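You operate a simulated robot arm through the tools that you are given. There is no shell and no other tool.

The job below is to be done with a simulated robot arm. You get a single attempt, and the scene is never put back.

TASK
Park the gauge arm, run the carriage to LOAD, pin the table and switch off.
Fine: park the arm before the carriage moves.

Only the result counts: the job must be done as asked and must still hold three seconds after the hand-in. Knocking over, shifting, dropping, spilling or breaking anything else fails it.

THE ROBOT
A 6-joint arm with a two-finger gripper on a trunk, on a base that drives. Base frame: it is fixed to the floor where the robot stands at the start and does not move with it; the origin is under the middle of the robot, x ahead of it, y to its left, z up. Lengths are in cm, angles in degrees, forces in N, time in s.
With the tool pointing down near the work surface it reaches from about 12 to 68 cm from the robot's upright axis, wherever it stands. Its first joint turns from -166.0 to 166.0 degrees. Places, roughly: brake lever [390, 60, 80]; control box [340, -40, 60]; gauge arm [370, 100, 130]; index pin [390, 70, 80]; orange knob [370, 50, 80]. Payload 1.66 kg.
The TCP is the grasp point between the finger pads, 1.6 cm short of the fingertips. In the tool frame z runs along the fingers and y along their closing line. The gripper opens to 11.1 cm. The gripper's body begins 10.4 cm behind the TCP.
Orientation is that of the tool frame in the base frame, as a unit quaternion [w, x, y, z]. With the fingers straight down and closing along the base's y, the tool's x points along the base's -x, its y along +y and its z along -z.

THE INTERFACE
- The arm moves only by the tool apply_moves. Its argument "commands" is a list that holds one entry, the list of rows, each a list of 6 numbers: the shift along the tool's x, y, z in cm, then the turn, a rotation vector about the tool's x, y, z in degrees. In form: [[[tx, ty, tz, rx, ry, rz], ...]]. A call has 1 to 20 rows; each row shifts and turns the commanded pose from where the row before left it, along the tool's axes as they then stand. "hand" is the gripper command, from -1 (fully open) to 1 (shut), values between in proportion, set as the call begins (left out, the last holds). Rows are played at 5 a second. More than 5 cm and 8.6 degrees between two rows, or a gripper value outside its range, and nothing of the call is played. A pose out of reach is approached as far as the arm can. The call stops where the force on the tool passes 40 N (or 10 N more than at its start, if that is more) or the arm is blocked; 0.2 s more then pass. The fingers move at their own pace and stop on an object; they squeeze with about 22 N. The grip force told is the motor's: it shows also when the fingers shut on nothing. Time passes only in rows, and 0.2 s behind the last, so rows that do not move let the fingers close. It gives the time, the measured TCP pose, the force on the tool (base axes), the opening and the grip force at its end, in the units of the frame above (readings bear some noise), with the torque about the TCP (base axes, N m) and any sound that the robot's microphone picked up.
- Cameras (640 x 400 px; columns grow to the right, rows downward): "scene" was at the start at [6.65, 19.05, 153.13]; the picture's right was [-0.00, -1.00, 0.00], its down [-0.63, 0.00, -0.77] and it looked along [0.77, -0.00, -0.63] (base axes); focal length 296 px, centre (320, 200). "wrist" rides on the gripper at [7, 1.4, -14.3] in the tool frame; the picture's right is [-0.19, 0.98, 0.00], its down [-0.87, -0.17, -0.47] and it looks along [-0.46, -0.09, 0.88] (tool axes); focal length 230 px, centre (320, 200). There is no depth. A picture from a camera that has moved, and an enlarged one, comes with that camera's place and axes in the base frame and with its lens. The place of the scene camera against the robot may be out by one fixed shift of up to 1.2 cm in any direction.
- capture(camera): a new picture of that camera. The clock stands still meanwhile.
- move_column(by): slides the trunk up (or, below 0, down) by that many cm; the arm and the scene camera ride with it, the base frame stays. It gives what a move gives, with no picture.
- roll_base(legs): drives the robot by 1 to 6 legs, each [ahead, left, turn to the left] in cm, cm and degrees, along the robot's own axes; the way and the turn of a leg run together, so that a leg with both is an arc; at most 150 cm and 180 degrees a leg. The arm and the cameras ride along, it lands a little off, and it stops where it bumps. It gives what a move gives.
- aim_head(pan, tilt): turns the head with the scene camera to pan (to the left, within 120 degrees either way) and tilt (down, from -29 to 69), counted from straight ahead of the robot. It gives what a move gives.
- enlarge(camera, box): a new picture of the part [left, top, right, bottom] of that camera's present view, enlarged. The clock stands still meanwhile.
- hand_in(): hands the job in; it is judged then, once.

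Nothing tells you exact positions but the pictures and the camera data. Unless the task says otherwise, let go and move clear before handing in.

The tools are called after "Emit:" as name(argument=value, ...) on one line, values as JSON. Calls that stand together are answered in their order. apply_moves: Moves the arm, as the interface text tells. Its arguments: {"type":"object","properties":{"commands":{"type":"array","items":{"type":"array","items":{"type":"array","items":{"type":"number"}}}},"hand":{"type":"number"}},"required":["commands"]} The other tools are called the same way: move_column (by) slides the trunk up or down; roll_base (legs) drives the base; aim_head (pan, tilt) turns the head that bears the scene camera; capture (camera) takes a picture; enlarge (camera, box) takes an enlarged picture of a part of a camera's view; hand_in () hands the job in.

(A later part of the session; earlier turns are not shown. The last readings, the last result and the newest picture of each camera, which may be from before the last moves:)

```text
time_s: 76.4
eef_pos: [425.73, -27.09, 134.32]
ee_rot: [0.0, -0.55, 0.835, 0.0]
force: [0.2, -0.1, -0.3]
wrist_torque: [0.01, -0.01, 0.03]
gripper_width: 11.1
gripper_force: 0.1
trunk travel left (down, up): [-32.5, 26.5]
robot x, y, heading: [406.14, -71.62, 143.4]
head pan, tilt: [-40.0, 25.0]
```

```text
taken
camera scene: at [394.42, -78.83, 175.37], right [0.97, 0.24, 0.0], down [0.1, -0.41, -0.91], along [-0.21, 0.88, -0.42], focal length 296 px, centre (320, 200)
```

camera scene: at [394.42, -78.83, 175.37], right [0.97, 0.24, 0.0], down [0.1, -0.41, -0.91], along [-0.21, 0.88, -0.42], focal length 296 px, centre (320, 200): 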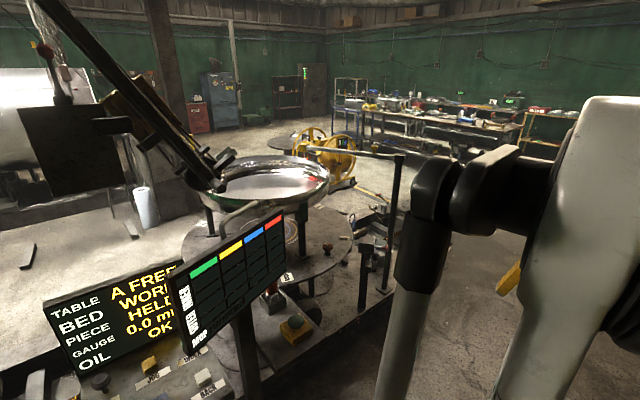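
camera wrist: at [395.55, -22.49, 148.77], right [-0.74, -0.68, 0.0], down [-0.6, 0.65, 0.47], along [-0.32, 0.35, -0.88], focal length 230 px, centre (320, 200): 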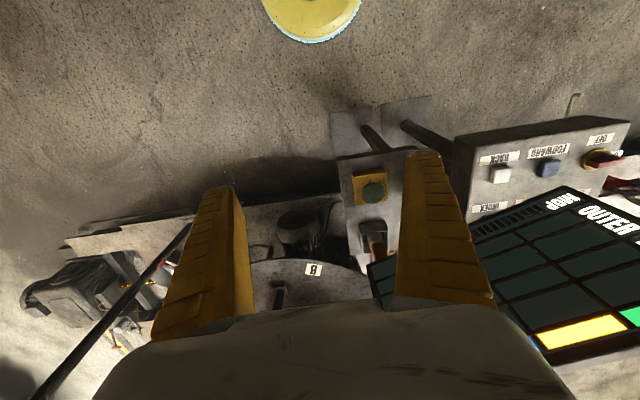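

Display reads TABLE A FREE, BED WORK, PIECE HELD, GAUGE 0.0 mm, OIL OK. Now zoom on the gauge arm and the pin/lever hardware.

Emit:
enlarge(camera="scene", box=[270, 130, 430, 230])

Emit:
enlarge(camera="scene", box=[290, 210, 418, 320])

Emit:
enlarge(camera="scene", box=[180, 150, 340, 250])

```text
4.00 times, centred on (350, 180) of scene
camera zoom: at [394.42, -78.83, 175.37], right [0.97, 0.24, 0.0], down [0.1, -0.41, -0.91], along [-0.21, 0.88, -0.42], focal length 1184 px, centre (200, 280)
```

zoom: 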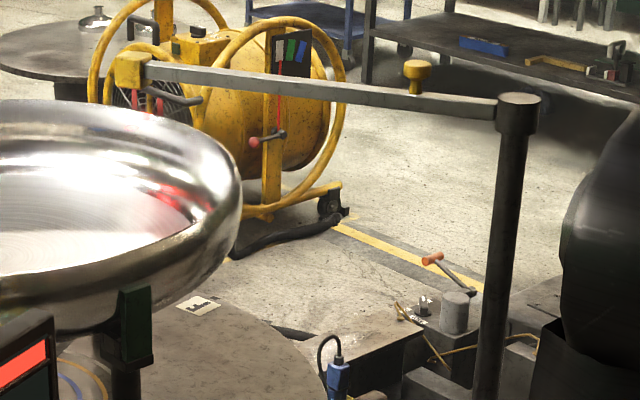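

```text
3.64 times, centred on (354, 265) of scene
camera zoom: at [394.42, -78.83, 175.37], right [0.97, 0.24, 0.0], down [0.1, -0.41, -0.91], along [-0.21, 0.88, -0.42], focal length 1076 px, centre (196, -36)
```

zoom: 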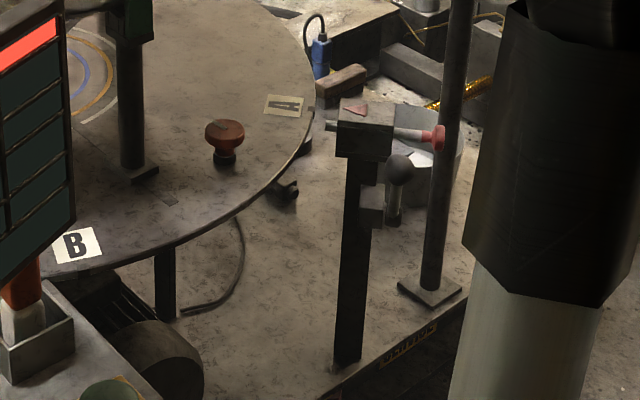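

```text
4.00 times, centred on (260, 200) of scene
camera zoom: at [394.42, -78.83, 175.37], right [0.97, 0.24, 0.0], down [0.1, -0.41, -0.91], along [-0.21, 0.88, -0.42], focal length 1184 px, centre (560, 200)
```

zoom: 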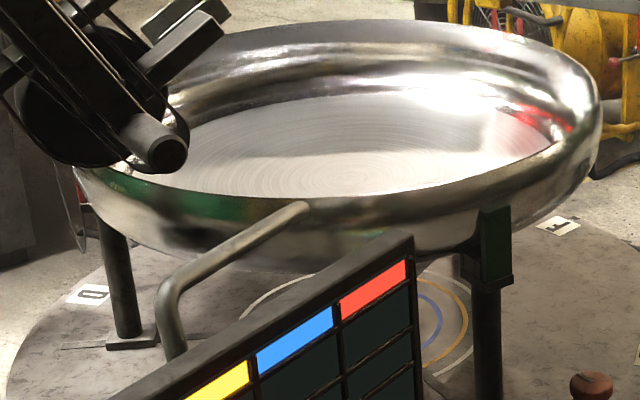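

The gauge arm reaches from its post over the dish with a yellow knob on it; the pin and lever are on a stubby post at rim mark A. I drive along the corridor to stand opposite them.

Emit:
roll_base(legs=[[10, -100, 0]])

Emit:
aim_head(pan=20, tilt=35)

Emit:
capture(camera="scene")

Emit:
aim_head(pan=-30, tilt=35)

Emit:
capture(camera="scene")

```text
time_s: 81.7
eef_pos: [477.95, 59.2, 134.33]
ee_rot: [0.0, -0.547, 0.837, 0.0]
force: [-0.2, 0.1, 0.0]
wrist_torque: [-0.01, -0.03, -0.03]
gripper_width: 11.09
gripper_force: 0.0
trunk travel left (down, up): [-32.5, 26.5]
robot x, y, heading: [457.89, 15.05, 142.9]
head pan, tilt: [-40.0, 25.0]
```

```text
time_s: 83.0
eef_pos: [477.83, 59.16, 134.36]
ee_rot: [0.0, -0.547, 0.837, 0.0]
force: [0.2, 0.5, -0.3]
wrist_torque: [0.0, -0.01, 0.02]
gripper_width: 11.09
gripper_force: 0.1
trunk travel left (down, up): [-32.5, 26.5]
robot x, y, heading: [458.11, 15.14, 143.1]
head pan, tilt: [20.0, 35.0]
```

```text
taken
camera scene: at [439.73, 1.29, 173.8], right [0.29, 0.96, 0.0], down [0.55, -0.17, -0.82], along [-0.78, 0.24, -0.57], focal length 296 px, centre (320, 200)
```

scene: 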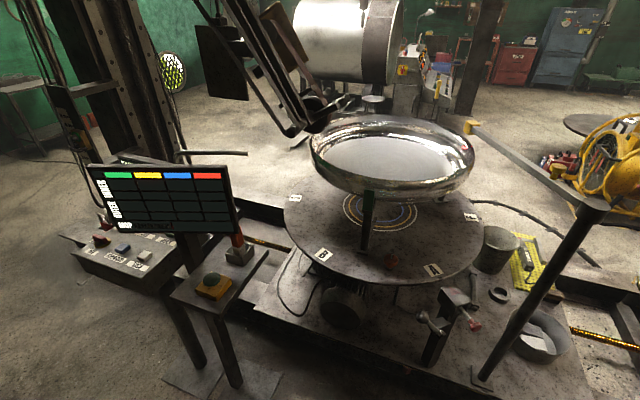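

```text
time_s: 84.1
eef_pos: [477.75, 59.06, 134.4]
ee_rot: [0.0, -0.547, 0.837, 0.0]
force: [0.7, -0.5, -0.7]
wrist_torque: [0.03, -0.03, 0.0]
gripper_width: 11.08
gripper_force: 0.0
trunk travel left (down, up): [-32.5, 26.5]
robot x, y, heading: [458.47, 15.15, 142.9]
head pan, tilt: [-30.0, 35.0]
```

```text
taken
camera scene: at [444.69, 6.82, 173.8], right [0.92, 0.39, 0.0], down [0.23, -0.53, -0.82], along [-0.32, 0.75, -0.57], focal length 296 px, centre (320, 200)
```

scene: 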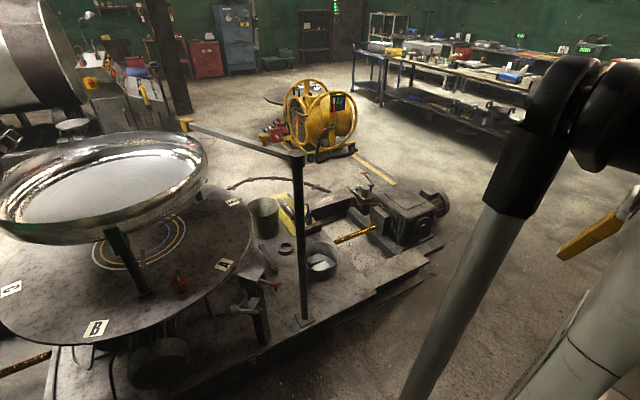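

A good view of everything. I zoom on the gauge arm, the pin block and the rail end labels.

Emit:
enlarge(camera="scene", box=[170, 105, 330, 205])

Emit:
enlarge(camera="scene", box=[200, 230, 340, 340])

Emit:
enlarge(camera="scene", box=[280, 170, 460, 310])

Emit:
aim_head(pan=20, tilt=35)

Emit:
enlarge(camera="scene", box=[370, 240, 570, 390])

Emit:
enlarge(camera="scene", box=[430, 100, 630, 240])

```text
4.00 times, centred on (250, 155) of scene
camera zoom: at [444.69, 6.82, 173.8], right [0.92, 0.39, 0.0], down [0.23, -0.53, -0.82], along [-0.32, 0.75, -0.57], focal length 1184 px, centre (600, 380)
```

zoom: 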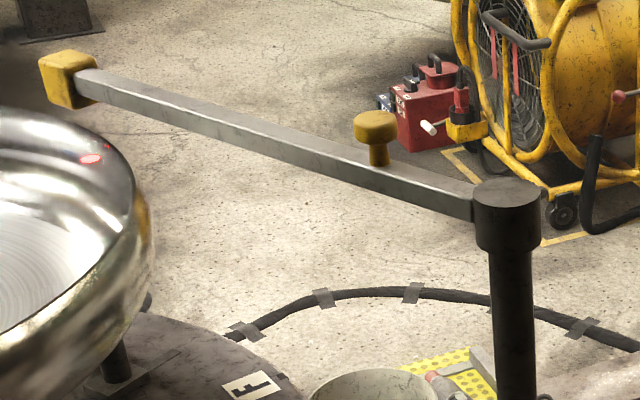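

```text
3.64 times, centred on (270, 285) of scene
camera zoom: at [444.69, 6.82, 173.8], right [0.92, 0.39, 0.0], down [0.23, -0.53, -0.82], along [-0.32, 0.75, -0.57], focal length 1076 px, centre (502, -109)
```

zoom: 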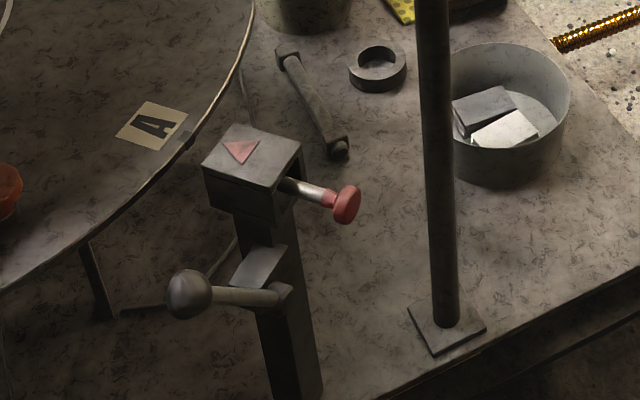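

```text
2.86 times, centred on (370, 240) of scene
camera zoom: at [444.69, 6.82, 173.8], right [0.92, 0.39, 0.0], down [0.23, -0.53, -0.82], along [-0.32, 0.75, -0.57], focal length 846 px, centre (177, 86)
```

zoom: 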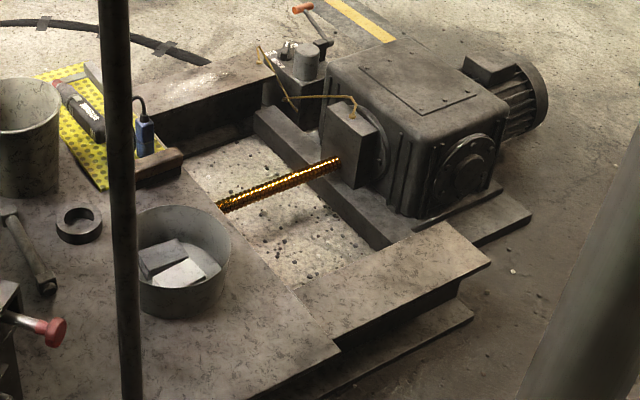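

```text
time_s: 85.3
eef_pos: [477.77, 59.26, 134.45]
ee_rot: [0.001, -0.547, 0.837, 0.001]
force: [0.1, -0.6, 0.3]
wrist_torque: [0.01, -0.03, -0.01]
gripper_width: 11.08
gripper_force: 0.0
trunk travel left (down, up): [-32.5, 26.5]
robot x, y, heading: [457.74, 15.17, 143.1]
head pan, tilt: [20.0, 35.0]
```

```text
2.67 times, centred on (470, 315) of scene
camera zoom: at [439.73, 1.29, 173.8], right [0.29, 0.96, 0.0], down [0.55, -0.17, -0.82], along [-0.78, 0.24, -0.57], focal length 789 px, centre (-80, -107)
```

zoom: 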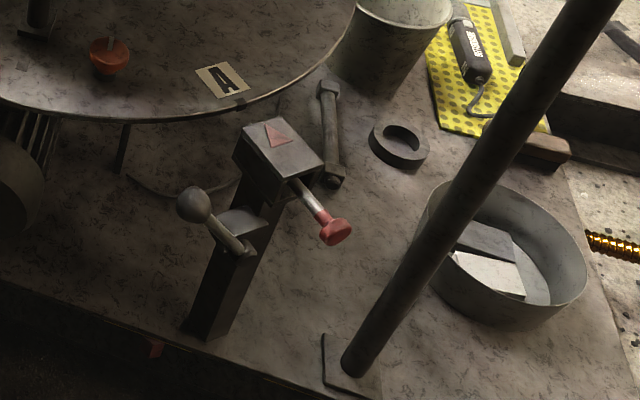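

```text
2.86 times, centred on (530, 170) of scene
camera zoom: at [439.73, 1.29, 173.8], right [0.29, 0.96, 0.0], down [0.55, -0.17, -0.82], along [-0.78, 0.24, -0.57], focal length 846 px, centre (-280, 286)
```

zoom: 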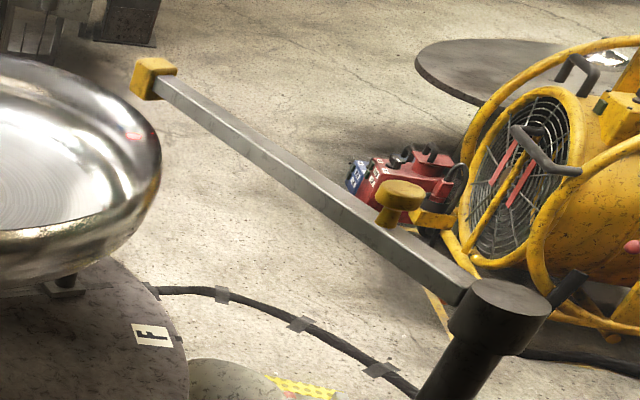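

The arm carries a yellow knob about 18 cm from the post, and the tip sits beside the dish with its laser on it, so it should swing away from the dish (toward the motor end). I raise the trunk a bit and drive closer.

Emit:
move_column(by=10)

Emit:
roll_base(legs=[[44, -15, 0]])

Emit:
capture(camera="scene")

Emit:
aim_head(pan=-10, tilt=45)

Emit:
capture(camera="scene")

```text
time_s: 86.7
eef_pos: [477.9, 59.18, 144.38]
ee_rot: [0.0, -0.547, 0.837, 0.0]
force: [0.2, -1.0, -0.2]
wrist_torque: [-0.03, 0.0, 0.02]
gripper_width: 11.1
gripper_force: 0.0
trunk travel left (down, up): [-42.5, 16.5]
robot x, y, heading: [458.05, 14.76, 142.9]
head pan, tilt: [20.0, 35.0]
```

```text
time_s: 89.5
eef_pos: [451.54, 98.0, 144.38]
ee_rot: [0.0, -0.546, 0.838, 0.0]
force: [0.2, -0.2, -0.2]
wrist_torque: [-0.02, 0.0, 0.02]
gripper_width: 11.1
gripper_force: 0.1
trunk travel left (down, up): [-42.5, 16.5]
robot x, y, heading: [431.63, 53.71, 142.7]
head pan, tilt: [20.0, 35.0]
```

```text
taken
camera scene: at [413.33, 40.22, 183.8], right [0.29, 0.96, 0.0], down [0.55, -0.17, -0.82], along [-0.78, 0.24, -0.57], focal length 296 px, centre (320, 200)
```

scene: 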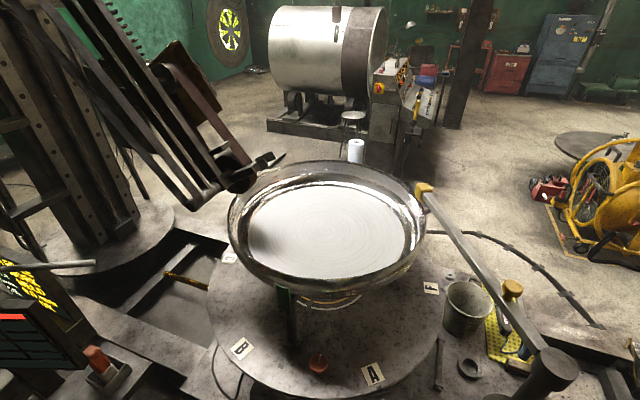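

```text
time_s: 90.4
eef_pos: [451.62, 98.06, 144.3]
ee_rot: [0.001, -0.546, 0.838, 0.0]
force: [-0.6, 0.4, -0.3]
wrist_torque: [0.01, 0.02, -0.01]
gripper_width: 11.09
gripper_force: 0.1
trunk travel left (down, up): [-42.5, 16.5]
robot x, y, heading: [431.42, 53.86, 142.9]
head pan, tilt: [-10.0, 45.0]
```

```text
taken
camera scene: at [416.23, 43.54, 182.31], right [0.73, 0.68, 0.0], down [0.48, -0.52, -0.71], along [-0.48, 0.52, -0.71], focal length 296 px, centre (320, 200)
```

scene: 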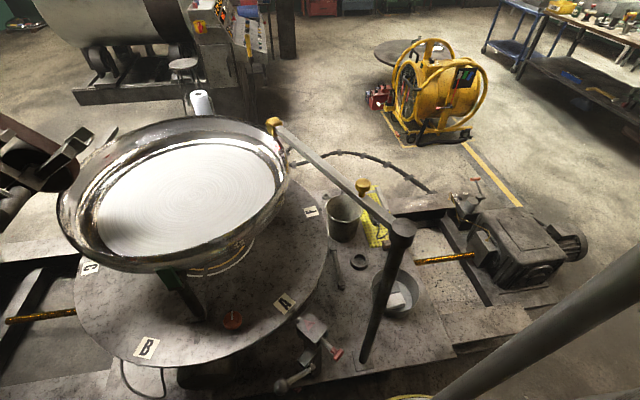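

Post top at about (400, 90, 127), knob about (386, 92, 131). I swing my arm left over that area, staying high, and look with the wrist camera.

Emit:
apply_moves(commands=[[[0.25, 4.9, 0, 0, 0, -5.8], [0.25, 4.9, 0, 0, 0, -5.8], [0.25, 4.9, 0, 0, 0, -5.8], [0.25, 4.9, 0, 0, 0, -5.8], [0.25, 4.9, 0, 0, 0, -5.8], [0.25, 4.9, 0, 0, 0, -5.8], [0.25, 4.9, 0, 0, 0, -5.8], [0.25, 4.9, 0, 0, 0, -5.8], [0.25, 4.9, 0, 0, 0, -5.8], [0.25, 4.9, 0, 0, 0, -5.8], [0.25, 4.9, 0, 0, 0, -5.8], [0.25, 4.9, 0, 0, 0, -5.8]]])

Emit:
capture(camera="wrist")

Emit:
capture(camera="scene")

```text
time_s: 93.0
eef_pos: [396.95, 87.25, 144.47]
ee_rot: [-0.001, 0.926, -0.376, 0.0]
force: [-0.8, -0.8, -0.3]
wrist_torque: [0.02, -0.03, 0.0]
gripper_width: 11.11
gripper_force: 0.0
trunk travel left (down, up): [-42.5, 16.5]
robot x, y, heading: [431.7, 53.84, 142.7]
head pan, tilt: [-10.0, 45.0]
```

```text
taken
camera wrist: at [400.99, 81.45, 158.68], right [-0.82, -0.57, 0.0], down [-0.5, 0.72, 0.47], along [-0.27, 0.39, -0.88], focal length 230 px, centre (320, 200)
```

wrist: 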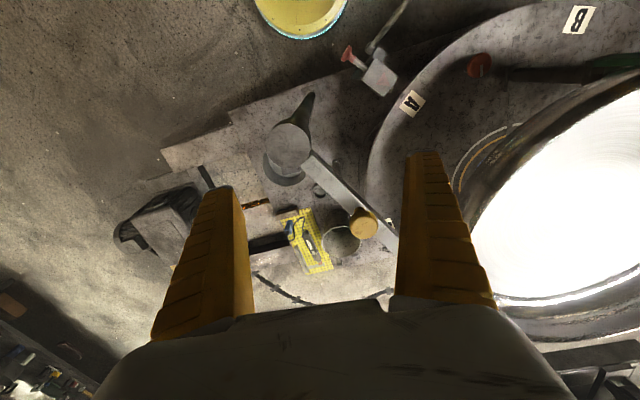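

```text
taken
camera scene: at [416.12, 43.4, 182.29], right [0.73, 0.68, 0.0], down [0.48, -0.52, -0.71], along [-0.48, 0.52, -0.71], focal length 296 px, centre (320, 200)
```

scene: 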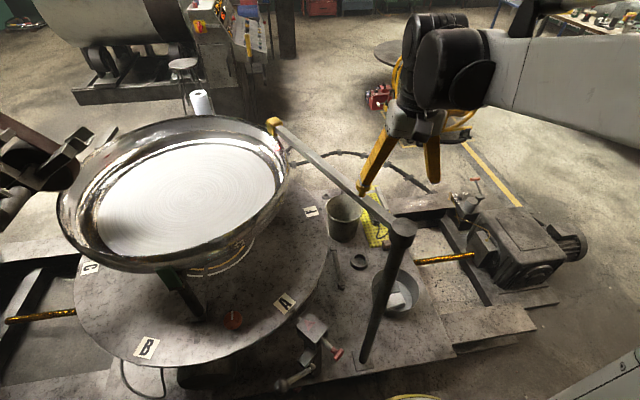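

The wrist view fixes the knob at about (385.6, 93, 131). I move above it and lower partway, then check.

Emit:
apply_moves(commands=[[[-4.0, 1.26, 0, 0, 0, 0], [-4.0, 1.26, 0, 0, 0, 0], [-4.1, 1.26, 0, 0, 0, 0], [0, 0, 4, 0, 0, 0], [0, 0, 3.5, 0, 0, 0], [0, 0, 0, 0, 0, 0]]])

Emit:
capture(camera="wrist")

Emit:
enlarge(camera="scene", box=[240, 90, 480, 240])

```text
time_s: 94.4
eef_pos: [386.04, 93.01, 136.77]
ee_rot: [0.001, 0.927, -0.376, 0.001]
force: [-0.4, 0.2, 0.2]
wrist_torque: [0.04, 0.03, -0.03]
gripper_width: 11.1
gripper_force: 0.1
trunk travel left (down, up): [-42.5, 16.5]
robot x, y, heading: [431.72, 53.71, 142.9]
head pan, tilt: [-10.0, 45.0]
```

```text
taken
camera wrist: at [390.02, 87.13, 151.09], right [-0.82, -0.57, 0.0], down [-0.5, 0.72, 0.47], along [-0.27, 0.39, -0.88], focal length 230 px, centre (320, 200)
```

wrist: 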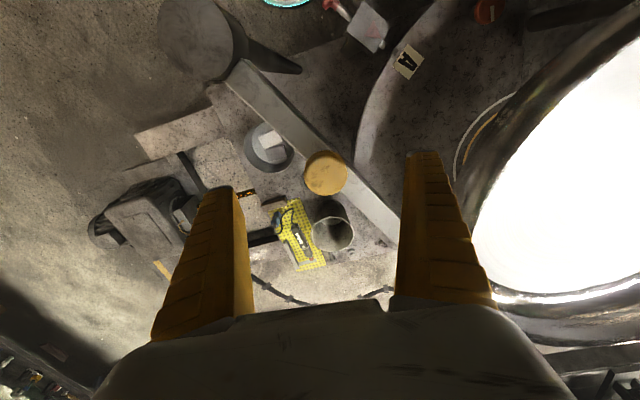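

```text
2.67 times, centred on (360, 165) of scene
camera zoom: at [416.35, 43.46, 182.32], right [0.73, 0.68, 0.0], down [0.48, -0.52, -0.71], along [-0.48, 0.52, -0.71], focal length 789 px, centre (213, 293)
```

zoom: 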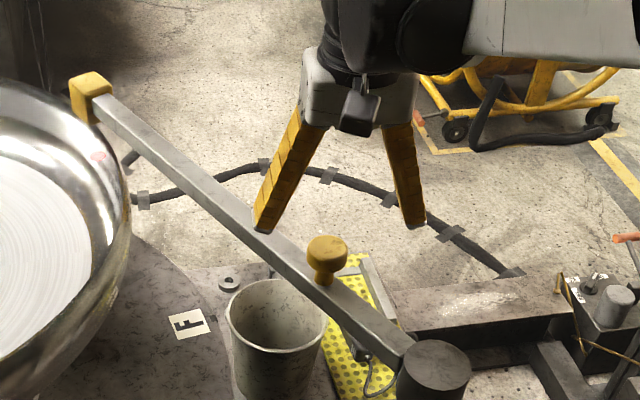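

Knob centre refined to (385.0, 93.3), top near z 130.5. I lower onto it and close.

Emit:
apply_moves(commands=[[[-0.92, 0.48, 3.5, 0, 0, 0], [0, 0, 3.4, 0, 0, 0], [0, 0, 0, 0, 0, 0]]])

Emit:
apply_moves(commands=[[[0, 0, 0, 0, 0, 0], [0, 0, 0, 0, 0, 0], [0, 0, 0, 0, 0, 0], [0, 0, 0, 0, 0, 0]]], hand=1)

Emit:
enlarge(camera="scene", box=[240, 90, 480, 240])

```text
time_s: 95.2
eef_pos: [385.06, 93.56, 130.17]
ee_rot: [0.0, 0.926, -0.377, 0.0]
force: [-0.7, -0.3, 0.6]
wrist_torque: [0.0, -0.01, 0.0]
gripper_width: 11.1
gripper_force: 0.2
trunk travel left (down, up): [-42.5, 16.5]
robot x, y, heading: [431.37, 53.89, 142.7]
head pan, tilt: [-10.0, 45.0]
```

```text
time_s: 96.2
eef_pos: [384.94, 93.56, 130.09]
ee_rot: [0.0, 0.926, -0.377, 0.0]
force: [8.5, -6.0, -36.6]
wrist_torque: [0.13, -0.01, -0.49]
gripper_width: 3.31
gripper_force: 34.1
trunk travel left (down, up): [-42.5, 16.5]
robot x, y, heading: [431.64, 54.18, 142.6]
head pan, tilt: [-10.0, 45.0]
```

```text
2.67 times, centred on (360, 165) of scene
camera zoom: at [416.13, 43.65, 182.28], right [0.73, 0.68, 0.0], down [0.48, -0.52, -0.71], along [-0.48, 0.52, -0.71], focal length 789 px, centre (213, 293)
```

zoom: 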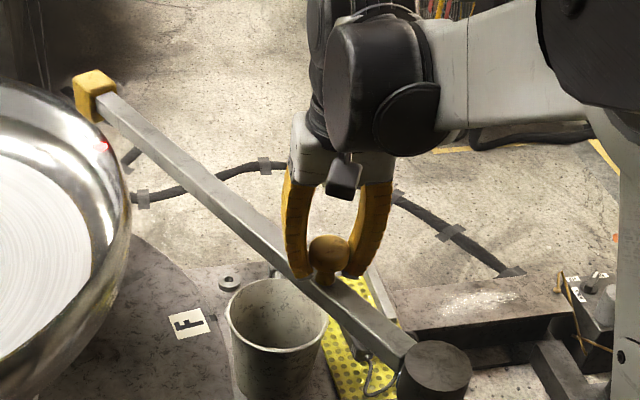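

The fingers closed under the knob's head and pull on it (−37 N). I reopen a little, raise slightly and regrip neutrally.

Emit:
apply_moves(commands=[[[0, 0, 0, 0, 0, 0], [0, 0, 0, 0, 0, 0], [0, 0, -0.6, 0, 0, 0]]], hand=0)

Emit:
apply_moves(commands=[[[0, 0, 0, 0, 0, 0], [0, 0, 0, 0, 0, 0], [0, 0, 0, 0, 0, 0]]], hand=0.5)

Emit:
enlarge(camera="scene", box=[240, 90, 480, 240])

```text
time_s: 97.0
eef_pos: [385.02, 93.4, 130.78]
ee_rot: [0.001, 0.927, -0.376, 0.001]
force: [1.0, 0.0, -0.3]
wrist_torque: [0.0, -0.01, 0.0]
gripper_width: 5.77
gripper_force: 1.7
trunk travel left (down, up): [-42.5, 16.5]
robot x, y, heading: [431.64, 54.07, 142.8]
head pan, tilt: [-10.0, 45.0]
```

```text
time_s: 97.8
eef_pos: [385.12, 93.47, 130.71]
ee_rot: [0.0, 0.926, -0.377, 0.0]
force: [1.3, 0.3, -3.5]
wrist_torque: [0.23, 0.17, -0.08]
gripper_width: 3.54
gripper_force: 33.6
trunk travel left (down, up): [-42.5, 16.5]
robot x, y, heading: [431.72, 53.92, 142.7]
head pan, tilt: [-10.0, 45.0]
```

```text
2.67 times, centred on (360, 165) of scene
camera zoom: at [416.25, 43.57, 182.31], right [0.73, 0.68, 0.0], down [0.48, -0.52, -0.71], along [-0.48, 0.52, -0.71], focal length 789 px, centre (213, 293)
```

zoom: 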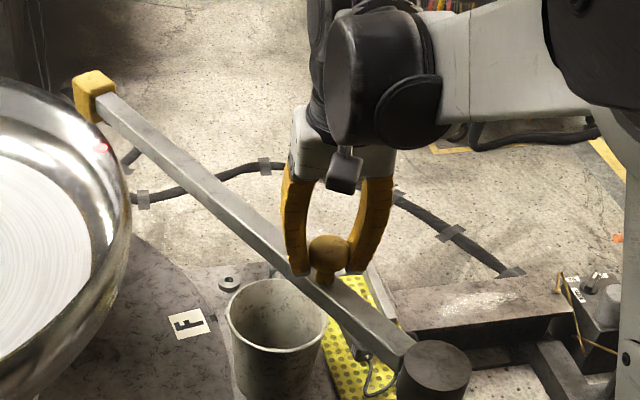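

Grip is now neutral. I swing the arm clockwise about its post, turning the tool with it, a small test first.

Emit:
apply_moves(commands=[[[-0.549, -0.887, 0, 0, 0, 4], [-0.549, -0.887, 0, 0, 0, 4], [-0.549, -0.887, 0, 0, 0, 4], [-0.549, -0.887, 0, 0, 0, 4]]])

Emit:
capture(camera="scene")

```text
time_s: 98.8
eef_pos: [386.31, 97.32, 130.62]
ee_rot: [-0.001, 0.865, -0.502, 0.0]
force: [-0.7, 1.1, -0.7]
wrist_torque: [0.29, 0.13, 0.01]
gripper_width: 3.59
gripper_force: 34.0
trunk travel left (down, up): [-42.5, 16.5]
robot x, y, heading: [431.67, 53.98, 142.9]
head pan, tilt: [-10.0, 45.0]
```

```text
taken
camera scene: at [416.24, 43.57, 182.32], right [0.73, 0.68, 0.0], down [0.48, -0.52, -0.71], along [-0.48, 0.52, -0.71], focal length 296 px, centre (320, 200)
```

scene: 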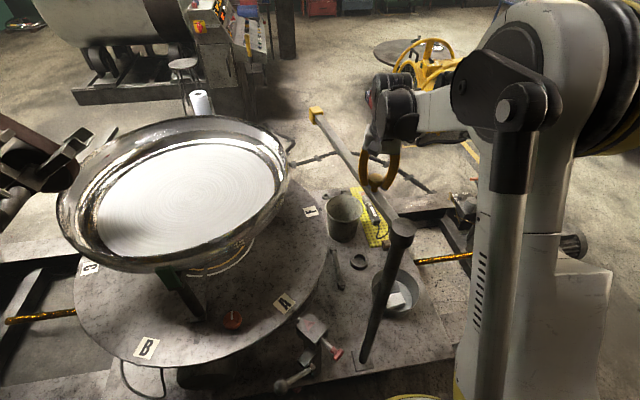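

It swings freely. I continue the arc.

Emit:
apply_moves(commands=[[[-0.549, -0.887, 0, 0, 0, 4], [-0.549, -0.887, 0, 0, 0, 4], [-0.549, -0.887, 0, 0, 0, 4], [-0.549, -0.887, 0, 0, 0, 4], [-0.549, -0.887, 0, 0, 0, 4], [-0.549, -0.887, 0, 0, 0, 4], [-0.549, -0.887, 0, 0, 0, 4], [-0.549, -0.887, 0, 0, 0, 4], [-0.549, -0.887, 0, 0, 0, 4], [-0.549, -0.887, 0, 0, 0, 4]]])

Emit:
capture(camera="scene")

Emit:
capture(camera="wrist")

```text
time_s: 101.0
eef_pos: [393.75, 104.38, 130.63]
ee_rot: [0.0, -0.641, 0.768, -0.001]
force: [4.0, -7.2, -13.7]
wrist_torque: [-0.15, 0.11, 0.35]
gripper_width: 3.58
gripper_force: 33.9
trunk travel left (down, up): [-42.5, 16.5]
robot x, y, heading: [431.71, 53.83, 143.1]
head pan, tilt: [-10.0, 45.0]
```

```text
taken
camera scene: at [416.25, 43.5, 182.3], right [0.73, 0.68, 0.0], down [0.48, -0.52, -0.71], along [-0.48, 0.52, -0.71], focal length 296 px, centre (320, 200)
```

scene: 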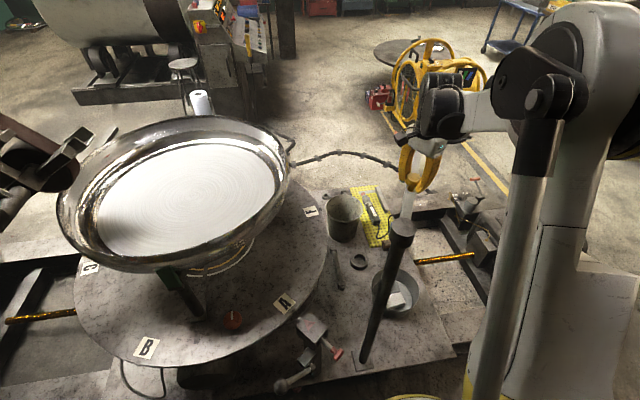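

```text
taken
camera wrist: at [391.08, 97.8, 144.84], right [-0.93, 0.36, 0.0], down [0.32, 0.82, 0.47], along [0.17, 0.44, -0.88], focal length 230 px, centre (320, 200)
```

wrist: 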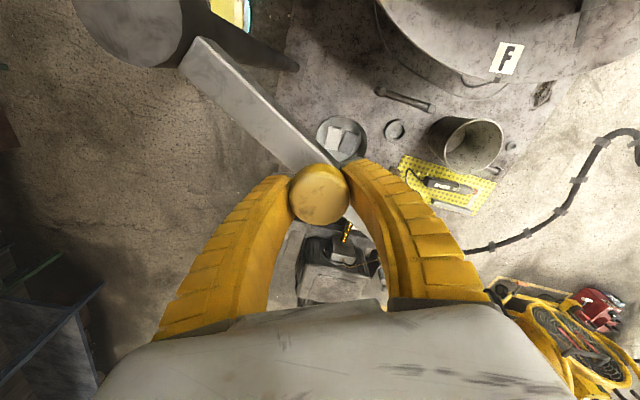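

The arm points away from the dish now (about 114°). I check whether the display can be read from here.

Emit:
aim_head(pan=55, tilt=35)

Emit:
capture(camera="scene")

Emit:
aim_head(pan=-10, tilt=45)

```text
time_s: 102.4
eef_pos: [393.52, 104.32, 130.66]
ee_rot: [0.0, -0.641, 0.767, 0.0]
force: [5.4, -9.7, -18.1]
wrist_torque: [-0.12, 0.13, -0.01]
gripper_width: 3.55
gripper_force: 33.8
trunk travel left (down, up): [-42.5, 16.5]
robot x, y, heading: [431.52, 54.06, 142.9]
head pan, tilt: [55.0, 35.0]
```

```text
taken
camera scene: at [413.42, 34.83, 183.78], right [-0.31, 0.95, 0.0], down [0.55, 0.18, -0.82], along [-0.78, -0.25, -0.57], focal length 296 px, centre (320, 200)
```

scene: 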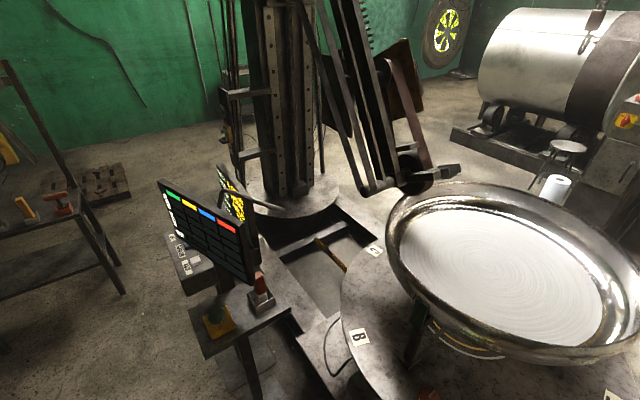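

```text
time_s: 103.7
eef_pos: [393.7, 104.33, 130.56]
ee_rot: [0.0, -0.641, 0.767, 0.0]
force: [6.0, -9.7, -17.5]
wrist_torque: [-0.05, 0.08, 0.01]
gripper_width: 3.5
gripper_force: 34.0
trunk travel left (down, up): [-42.5, 16.5]
robot x, y, heading: [431.56, 53.94, 143.1]
head pan, tilt: [-10.0, 45.0]
```

I keep swinging in steps, looking for an end stop.

Emit:
apply_moves(commands=[[[-0.549, -0.887, 0, 0, 0, 4], [-0.549, -0.887, 0, 0, 0, 4], [-0.549, -0.887, 0, 0, 0, 4], [-0.549, -0.887, 0, 0, 0, 4], [-0.549, -0.887, 0, 0, 0, 4], [-0.549, -0.887, 0, 0, 0, 4], [-0.549, -0.887, 0, 0, 0, 4]]])

Emit:
capture(camera="scene")

```text
time_s: 105.3
eef_pos: [400.85, 105.61, 130.55]
ee_rot: [0.0, -0.437, 0.9, -0.001]
force: [1.0, -3.0, -15.6]
wrist_torque: [0.0, 0.12, 0.39]
gripper_width: 3.53
gripper_force: 34.0
trunk travel left (down, up): [-42.5, 16.5]
robot x, y, heading: [431.36, 54.01, 143.0]
head pan, tilt: [-10.0, 45.0]
```

```text
taken
camera scene: at [416.19, 43.59, 182.31], right [0.73, 0.68, 0.0], down [0.48, -0.52, -0.71], along [-0.48, 0.52, -0.71], focal length 296 px, centre (320, 200)
```

scene: 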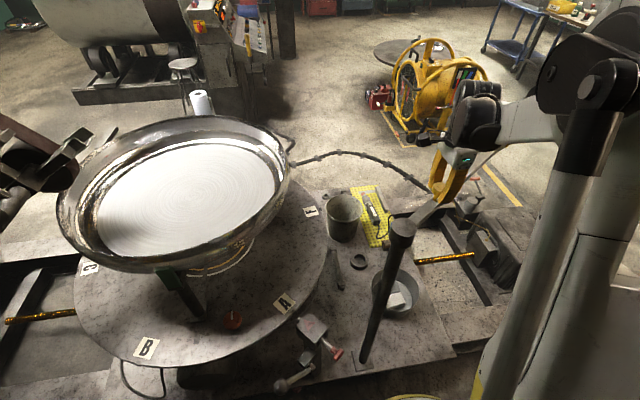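

Emit:
apply_moves(commands=[[[-0.549, -0.887, 0, 0, 0, 4], [-0.549, -0.887, 0, 0, 0, 4], [-0.549, -0.887, 0, 0, 0, 4], [-0.549, -0.887, 0, 0, 0, 4]]])

Emit:
capture(camera="scene")

Emit:
capture(camera="wrist")

```text
time_s: 106.3
eef_pos: [404.86, 104.79, 130.63]
ee_rot: [0.0, -0.306, 0.952, 0.0]
force: [0.3, -1.1, -10.3]
wrist_torque: [0.03, -0.07, 0.21]
gripper_width: 3.48
gripper_force: 33.5
trunk travel left (down, up): [-42.5, 16.5]
robot x, y, heading: [431.48, 53.63, 142.9]
head pan, tilt: [-10.0, 45.0]
```

```text
taken
camera scene: at [416.2, 43.6, 182.31], right [0.73, 0.68, 0.0], down [0.48, -0.52, -0.71], along [-0.48, 0.52, -0.71], focal length 296 px, centre (320, 200)
```

scene: 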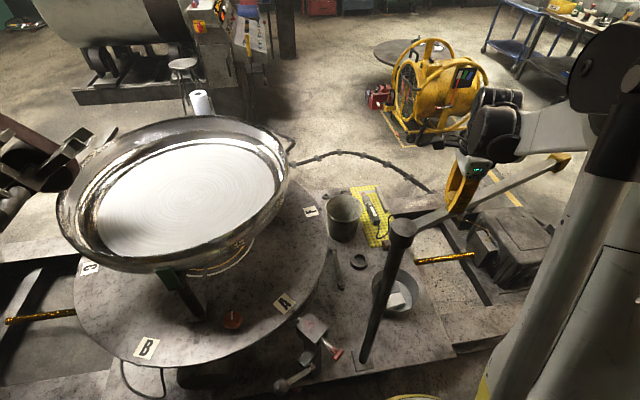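

```text
taken
camera wrist: at [398.36, 101.9, 144.87], right [-0.42, 0.91, 0.0], down [0.8, 0.37, 0.47], along [0.43, 0.2, -0.88], focal length 230 px, centre (320, 200)
```

wrist: 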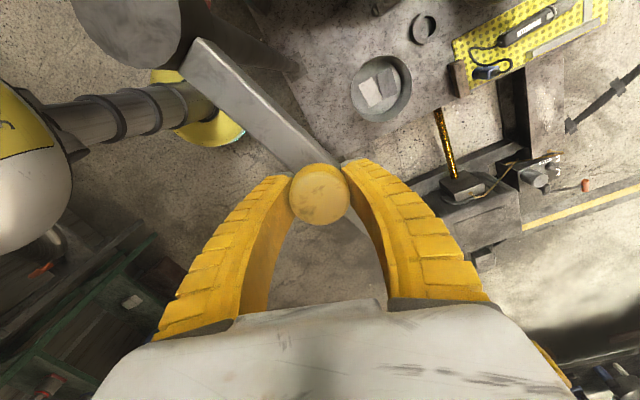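

Emit:
apply_moves(commands=[[[-0.549, -0.887, 0, 0, 0, 4], [-0.549, -0.887, 0, 0, 0, 4], [-0.549, -0.887, 0, 0, 0, 4], [-0.549, -0.887, 0, 0, 0, 4]]])

Emit:
capture(camera="scene")

```text
time_s: 107.1
eef_pos: [406.42, 104.29, 130.41]
ee_rot: [-0.004, -0.217, 0.976, 0.003]
force: [-22.2, 13.0, -16.8]
wrist_torque: [-0.28, 0.11, -0.1]
gripper_width: 3.48
gripper_force: 34.3
trunk travel left (down, up): [-42.5, 16.5]
robot x, y, heading: [431.27, 54.03, 143.2]
head pan, tilt: [-10.0, 45.0]
stopped in row 4: the force on the tool passed its limit at 47 N (the readings are from after the stop); the commanded pose is now the measured one
```

```text
taken
camera scene: at [415.83, 44.09, 182.29], right [0.73, 0.68, 0.0], down [0.48, -0.52, -0.7], along [-0.48, 0.51, -0.71], focal length 296 px, centre (320, 200)
```

scene: 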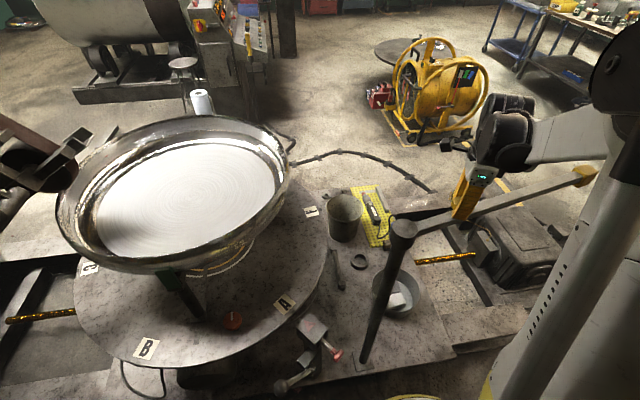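

It reached a hard stop at about 64°, pointing away along the rails. I release the knob and rise.

Emit:
apply_moves(commands=[[[0, 0, 0, 0, 0, 0], [0, 0, 0, 0, 0, 0], [0, 0, 0, 0, 0, 0]]], hand=-0.3)

Emit:
apply_moves(commands=[[[0, 0, -4, 0, 0, 0], [0, 0, -4, 0, 0, 0], [0, 0, -4, 0, 0, 0], [0, 0, 0, 0, 0, 0]]])

Emit:
capture(camera="scene")

Emit:
capture(camera="wrist")

```text
time_s: 107.9
eef_pos: [407.16, 103.58, 130.66]
ee_rot: [-0.002, -0.215, 0.977, 0.003]
force: [0.1, -0.6, 0.1]
wrist_torque: [-0.03, 0.0, -0.02]
gripper_width: 7.39
gripper_force: 1.4
trunk travel left (down, up): [-42.5, 16.5]
robot x, y, heading: [431.22, 53.93, 142.8]
head pan, tilt: [-10.0, 45.0]
```

```text
time_s: 108.9
eef_pos: [407.31, 103.88, 142.65]
ee_rot: [-0.003, -0.214, 0.977, 0.002]
force: [-0.6, 0.6, -0.2]
wrist_torque: [0.0, -0.02, -0.02]
gripper_width: 7.37
gripper_force: 0.9
trunk travel left (down, up): [-42.5, 16.5]
robot x, y, heading: [431.1, 53.89, 143.2]
head pan, tilt: [-10.0, 45.0]
```

```text
taken
camera scene: at [416.16, 43.64, 182.31], right [0.73, 0.68, 0.0], down [0.48, -0.52, -0.71], along [-0.48, 0.52, -0.71], focal length 296 px, centre (320, 200)
```

scene: 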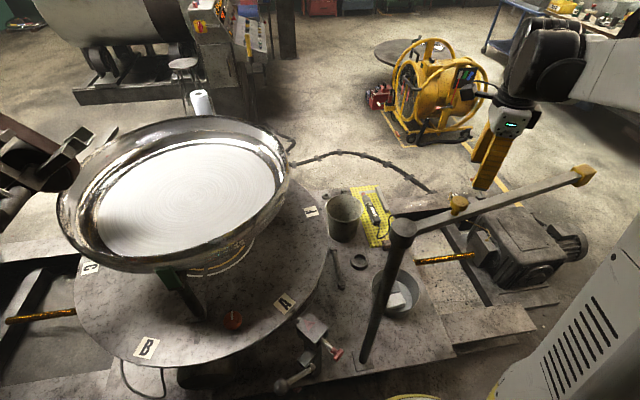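

```text
taken
camera wrist: at [400.44, 102.16, 156.9], right [-0.24, 0.97, 0.01], down [0.86, 0.21, 0.47], along [0.45, 0.12, -0.88], focal length 230 px, centre (320, 200)
```

wrist: 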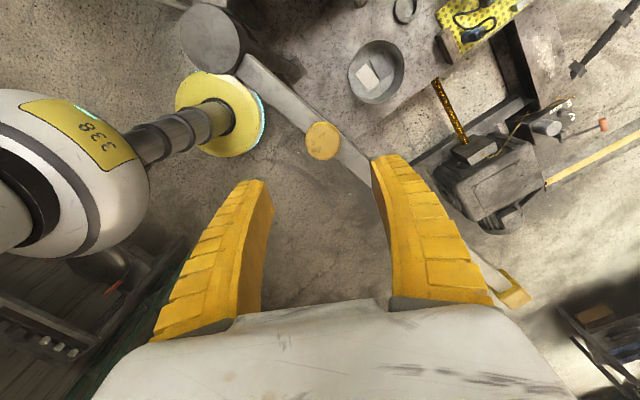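

The gauge arm stays parked at its stop. I turn my tool back to neutral and look at the carriage edge labels and the rail.

Emit:
apply_moves(commands=[[[0, 0, -2, 0, 0, -8.5], [0, 0, 0, 0, 0, -8.5], [0, 0, 0, 0, 0, -8.5], [0, 0, 0, 0, 0, -8.5], [0, 0, 0, 0, 0, -8.5], [0, 0, 0, 0, 0, -8.5], [0, 0, 0, 0, 0, -8.5], [0, 0, 0, 0, 0, -8.5], [0, 0, 0, 0, 0, -8.5], [0, 0, 0, 0, 0, -8.5], [0, 0, 0, 0, 0, -8.5], [0, 0, 0, 0, 0, -8.5], [0, 0, 0, 0, 0, -8.5]]])

Emit:
roll_base(legs=[[-55, 0, 0]])

Emit:
aim_head(pan=0, tilt=45)

Emit:
capture(camera="scene")

```text
time_s: 111.7
eef_pos: [407.17, 103.55, 144.6]
ee_rot: [-0.002, 0.925, -0.38, -0.003]
force: [0.1, 0.4, 0.0]
wrist_torque: [0.0, 0.0, -0.01]
gripper_width: 7.38
gripper_force: 1.4
trunk travel left (down, up): [-42.5, 16.5]
robot x, y, heading: [431.23, 53.91, 143.2]
head pan, tilt: [-10.0, 45.0]
```

```text
time_s: 115.0
eef_pos: [452.45, 69.6, 144.57]
ee_rot: [-0.001, 0.924, -0.383, -0.004]
force: [0.4, 0.2, -0.1]
wrist_torque: [0.03, 0.04, 0.05]
gripper_width: 7.37
gripper_force: 1.1
trunk travel left (down, up): [-42.5, 16.5]
robot x, y, heading: [476.34, 20.02, 142.6]
head pan, tilt: [-10.0, 45.0]
```

```text
time_s: 115.7
eef_pos: [452.33, 69.74, 144.5]
ee_rot: [-0.001, 0.924, -0.383, -0.004]
force: [-0.7, -0.2, 0.7]
wrist_torque: [0.01, -0.03, 0.0]
gripper_width: 7.39
gripper_force: 1.2
trunk travel left (down, up): [-42.5, 16.5]
robot x, y, heading: [476.65, 19.66, 142.9]
head pan, tilt: [0.0, 45.0]
```

```text
taken
camera scene: at [460.15, 8.56, 182.31], right [0.61, 0.8, 0.0], down [0.56, -0.43, -0.71], along [-0.56, 0.43, -0.71], focal length 296 px, centre (320, 200)
```

scene: 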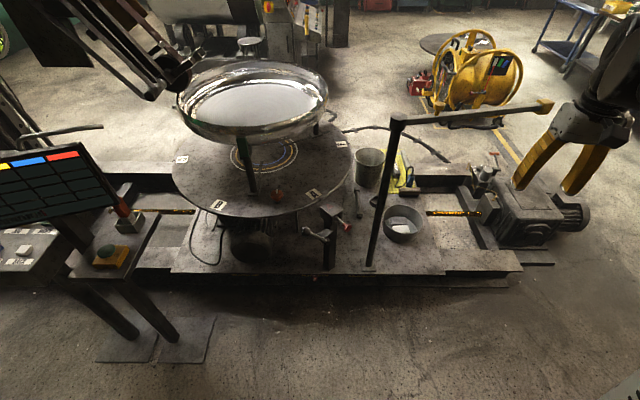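

Emit:
enlarge(camera="scene", box=[170, 250, 330, 300])

Emit:
enlarge(camera="scene", box=[330, 230, 530, 300])

Emit:
enlarge(camera="scene", box=[410, 130, 610, 270])

Emit:
enlarge(camera="scene", box=[260, 150, 420, 280])

```text
4.00 times, centred on (250, 275) of scene
camera zoom: at [460.15, 8.56, 182.31], right [0.61, 0.8, 0.0], down [0.56, -0.43, -0.71], along [-0.56, 0.43, -0.71], focal length 1184 px, centre (600, -100)
```

zoom: 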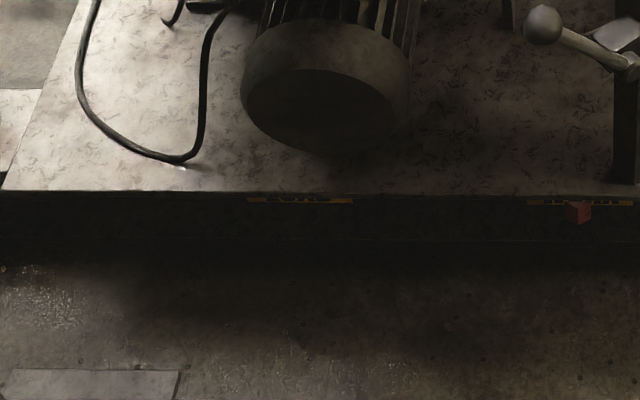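

```text
3.20 times, centred on (430, 265) of scene
camera zoom: at [460.15, 8.56, 182.31], right [0.61, 0.8, 0.0], down [0.56, -0.43, -0.71], along [-0.56, 0.43, -0.71], focal length 947 px, centre (-32, -8)
```

zoom: 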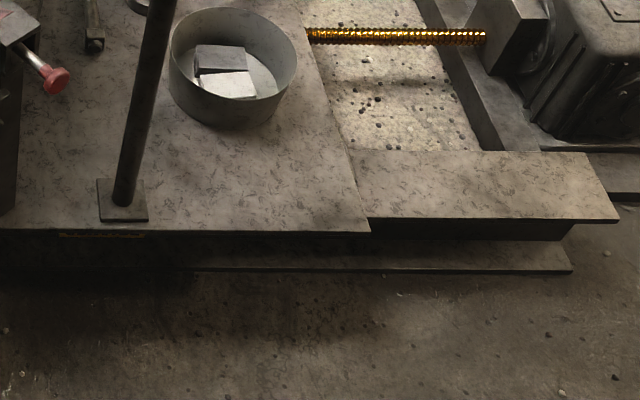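

```text
2.86 times, centred on (510, 200) of scene
camera zoom: at [460.15, 8.56, 182.31], right [0.61, 0.8, 0.0], down [0.56, -0.43, -0.71], along [-0.56, 0.43, -0.71], focal length 846 px, centre (-223, 200)
```

zoom: 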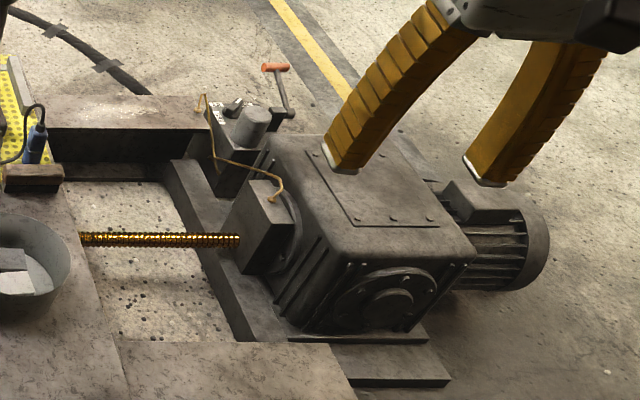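

```text
3.08 times, centred on (340, 215) of scene
camera zoom: at [460.15, 8.56, 182.31], right [0.61, 0.8, 0.0], down [0.56, -0.43, -0.71], along [-0.56, 0.43, -0.71], focal length 911 px, centre (258, 154)
```

zoom: 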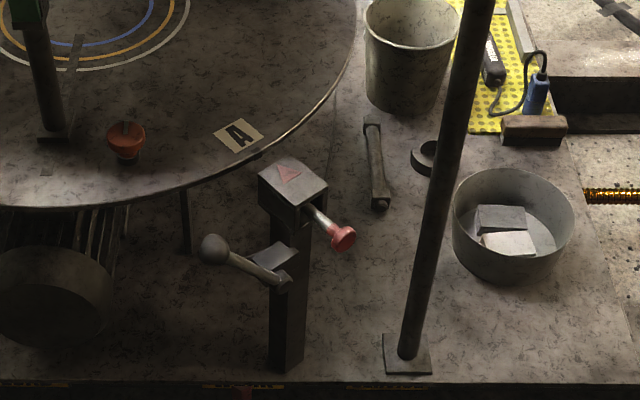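

Three small yellow labels with a red pointer are on the carriage edge; I lower the trunk to read them.

Emit:
move_column(by=-42)

Emit:
capture(camera="scene")

Emit:
enlarge(camera="scene", box=[180, 180, 400, 280])

```text
refused: -42 is not a number from -40 to 40
```

```text
taken
camera scene: at [460.15, 8.56, 182.31], right [0.61, 0.8, 0.0], down [0.56, -0.43, -0.71], along [-0.56, 0.43, -0.71], focal length 296 px, centre (320, 200)
```

scene: 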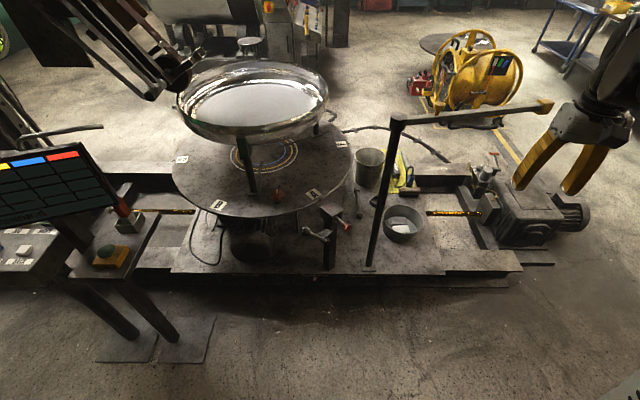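

```text
2.91 times, centred on (290, 230) of scene
camera zoom: at [460.15, 8.56, 182.31], right [0.61, 0.8, 0.0], down [0.56, -0.43, -0.71], along [-0.56, 0.43, -0.71], focal length 861 px, centre (407, 113)
```

zoom: 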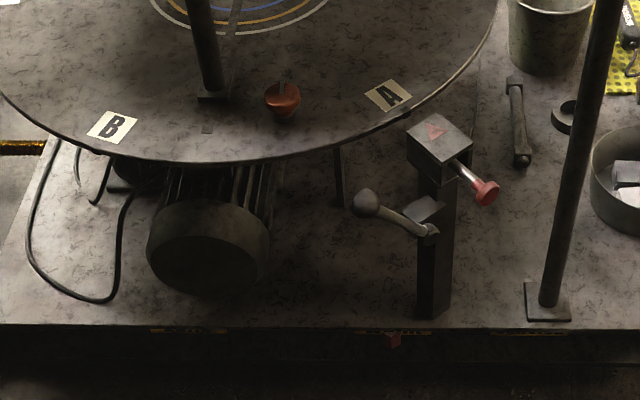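

Emit:
move_column(by=-40)

Emit:
enlarge(camera="scene", box=[160, 190, 400, 300])

Emit:
capture(camera="scene")

```text
time_s: 119.5
eef_pos: [452.37, 69.69, 104.64]
ee_rot: [-0.002, 0.924, -0.383, -0.005]
force: [-0.6, 0.2, -0.4]
wrist_torque: [0.01, -0.01, 0.03]
gripper_width: 7.37
gripper_force: 0.8
trunk travel left (down, up): [-2.5, 56.5]
robot x, y, heading: [476.45, 19.84, 142.9]
head pan, tilt: [0.0, 45.0]
```

```text
2.67 times, centred on (280, 245) of scene
camera zoom: at [460.16, 8.53, 142.32], right [0.61, 0.8, 0.0], down [0.56, -0.43, -0.71], along [-0.56, 0.43, -0.71], focal length 789 px, centre (427, 80)
```

zoom: 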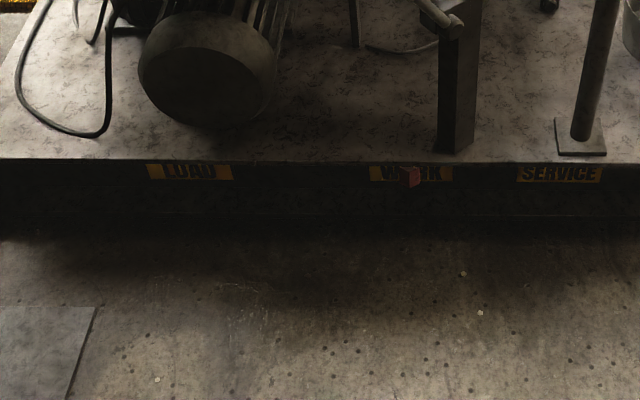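

```text
taken
camera scene: at [460.16, 8.53, 142.32], right [0.61, 0.8, 0.0], down [0.56, -0.43, -0.71], along [-0.56, 0.43, -0.71], focal length 296 px, centre (320, 200)
```

scene: 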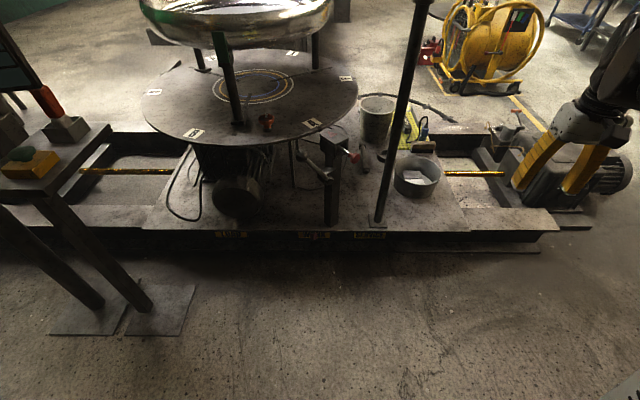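

The labels read LOAD, WORK, SERVICE with a red pointer at WORK. I zoom hard to see whether the pointer rides on the carriage or the rail.

Emit:
enlarge(camera="scene", box=[290, 235, 338, 265])

Emit:
enlarge(camera="scene", box=[120, 200, 200, 260])

Emit:
enlarge(camera="scene", box=[360, 200, 560, 270])

```text
13.33 times, centred on (314, 250) of scene
camera zoom: at [460.16, 8.53, 142.32], right [0.61, 0.8, 0.0], down [0.56, -0.43, -0.71], along [-0.56, 0.43, -0.71], focal length 3946 px, centre (400, -467)
```

zoom: 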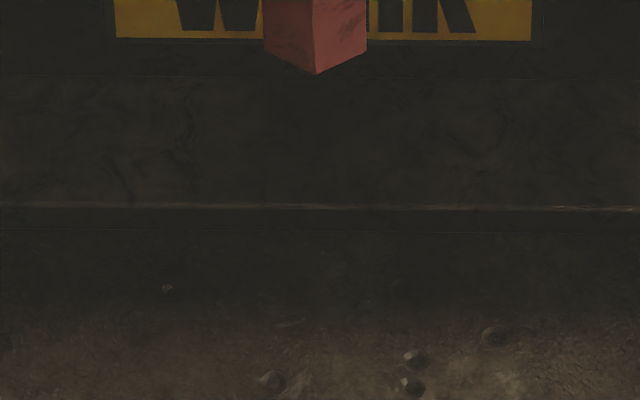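

```text
6.67 times, centred on (160, 230) of scene
camera zoom: at [460.16, 8.53, 142.32], right [0.61, 0.8, 0.0], down [0.56, -0.43, -0.71], along [-0.56, 0.43, -0.71], focal length 1973 px, centre (1387, 0)
```

zoom: 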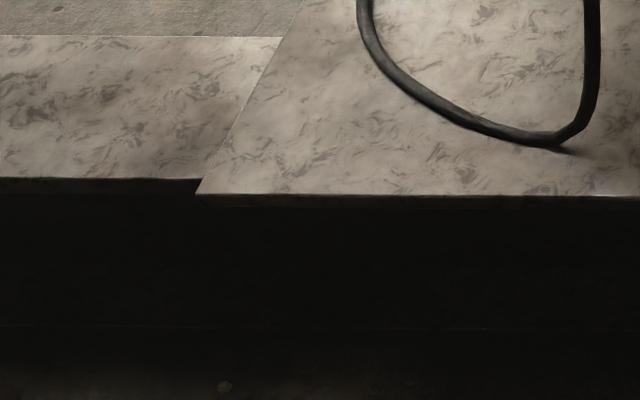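

```text
3.20 times, centred on (460, 235) of scene
camera zoom: at [460.16, 8.53, 142.32], right [0.61, 0.8, 0.0], down [0.56, -0.43, -0.71], along [-0.56, 0.43, -0.71], focal length 947 px, centre (-128, 88)
```

zoom: 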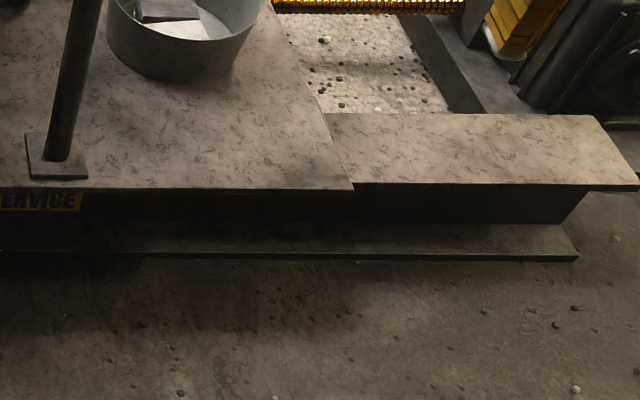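

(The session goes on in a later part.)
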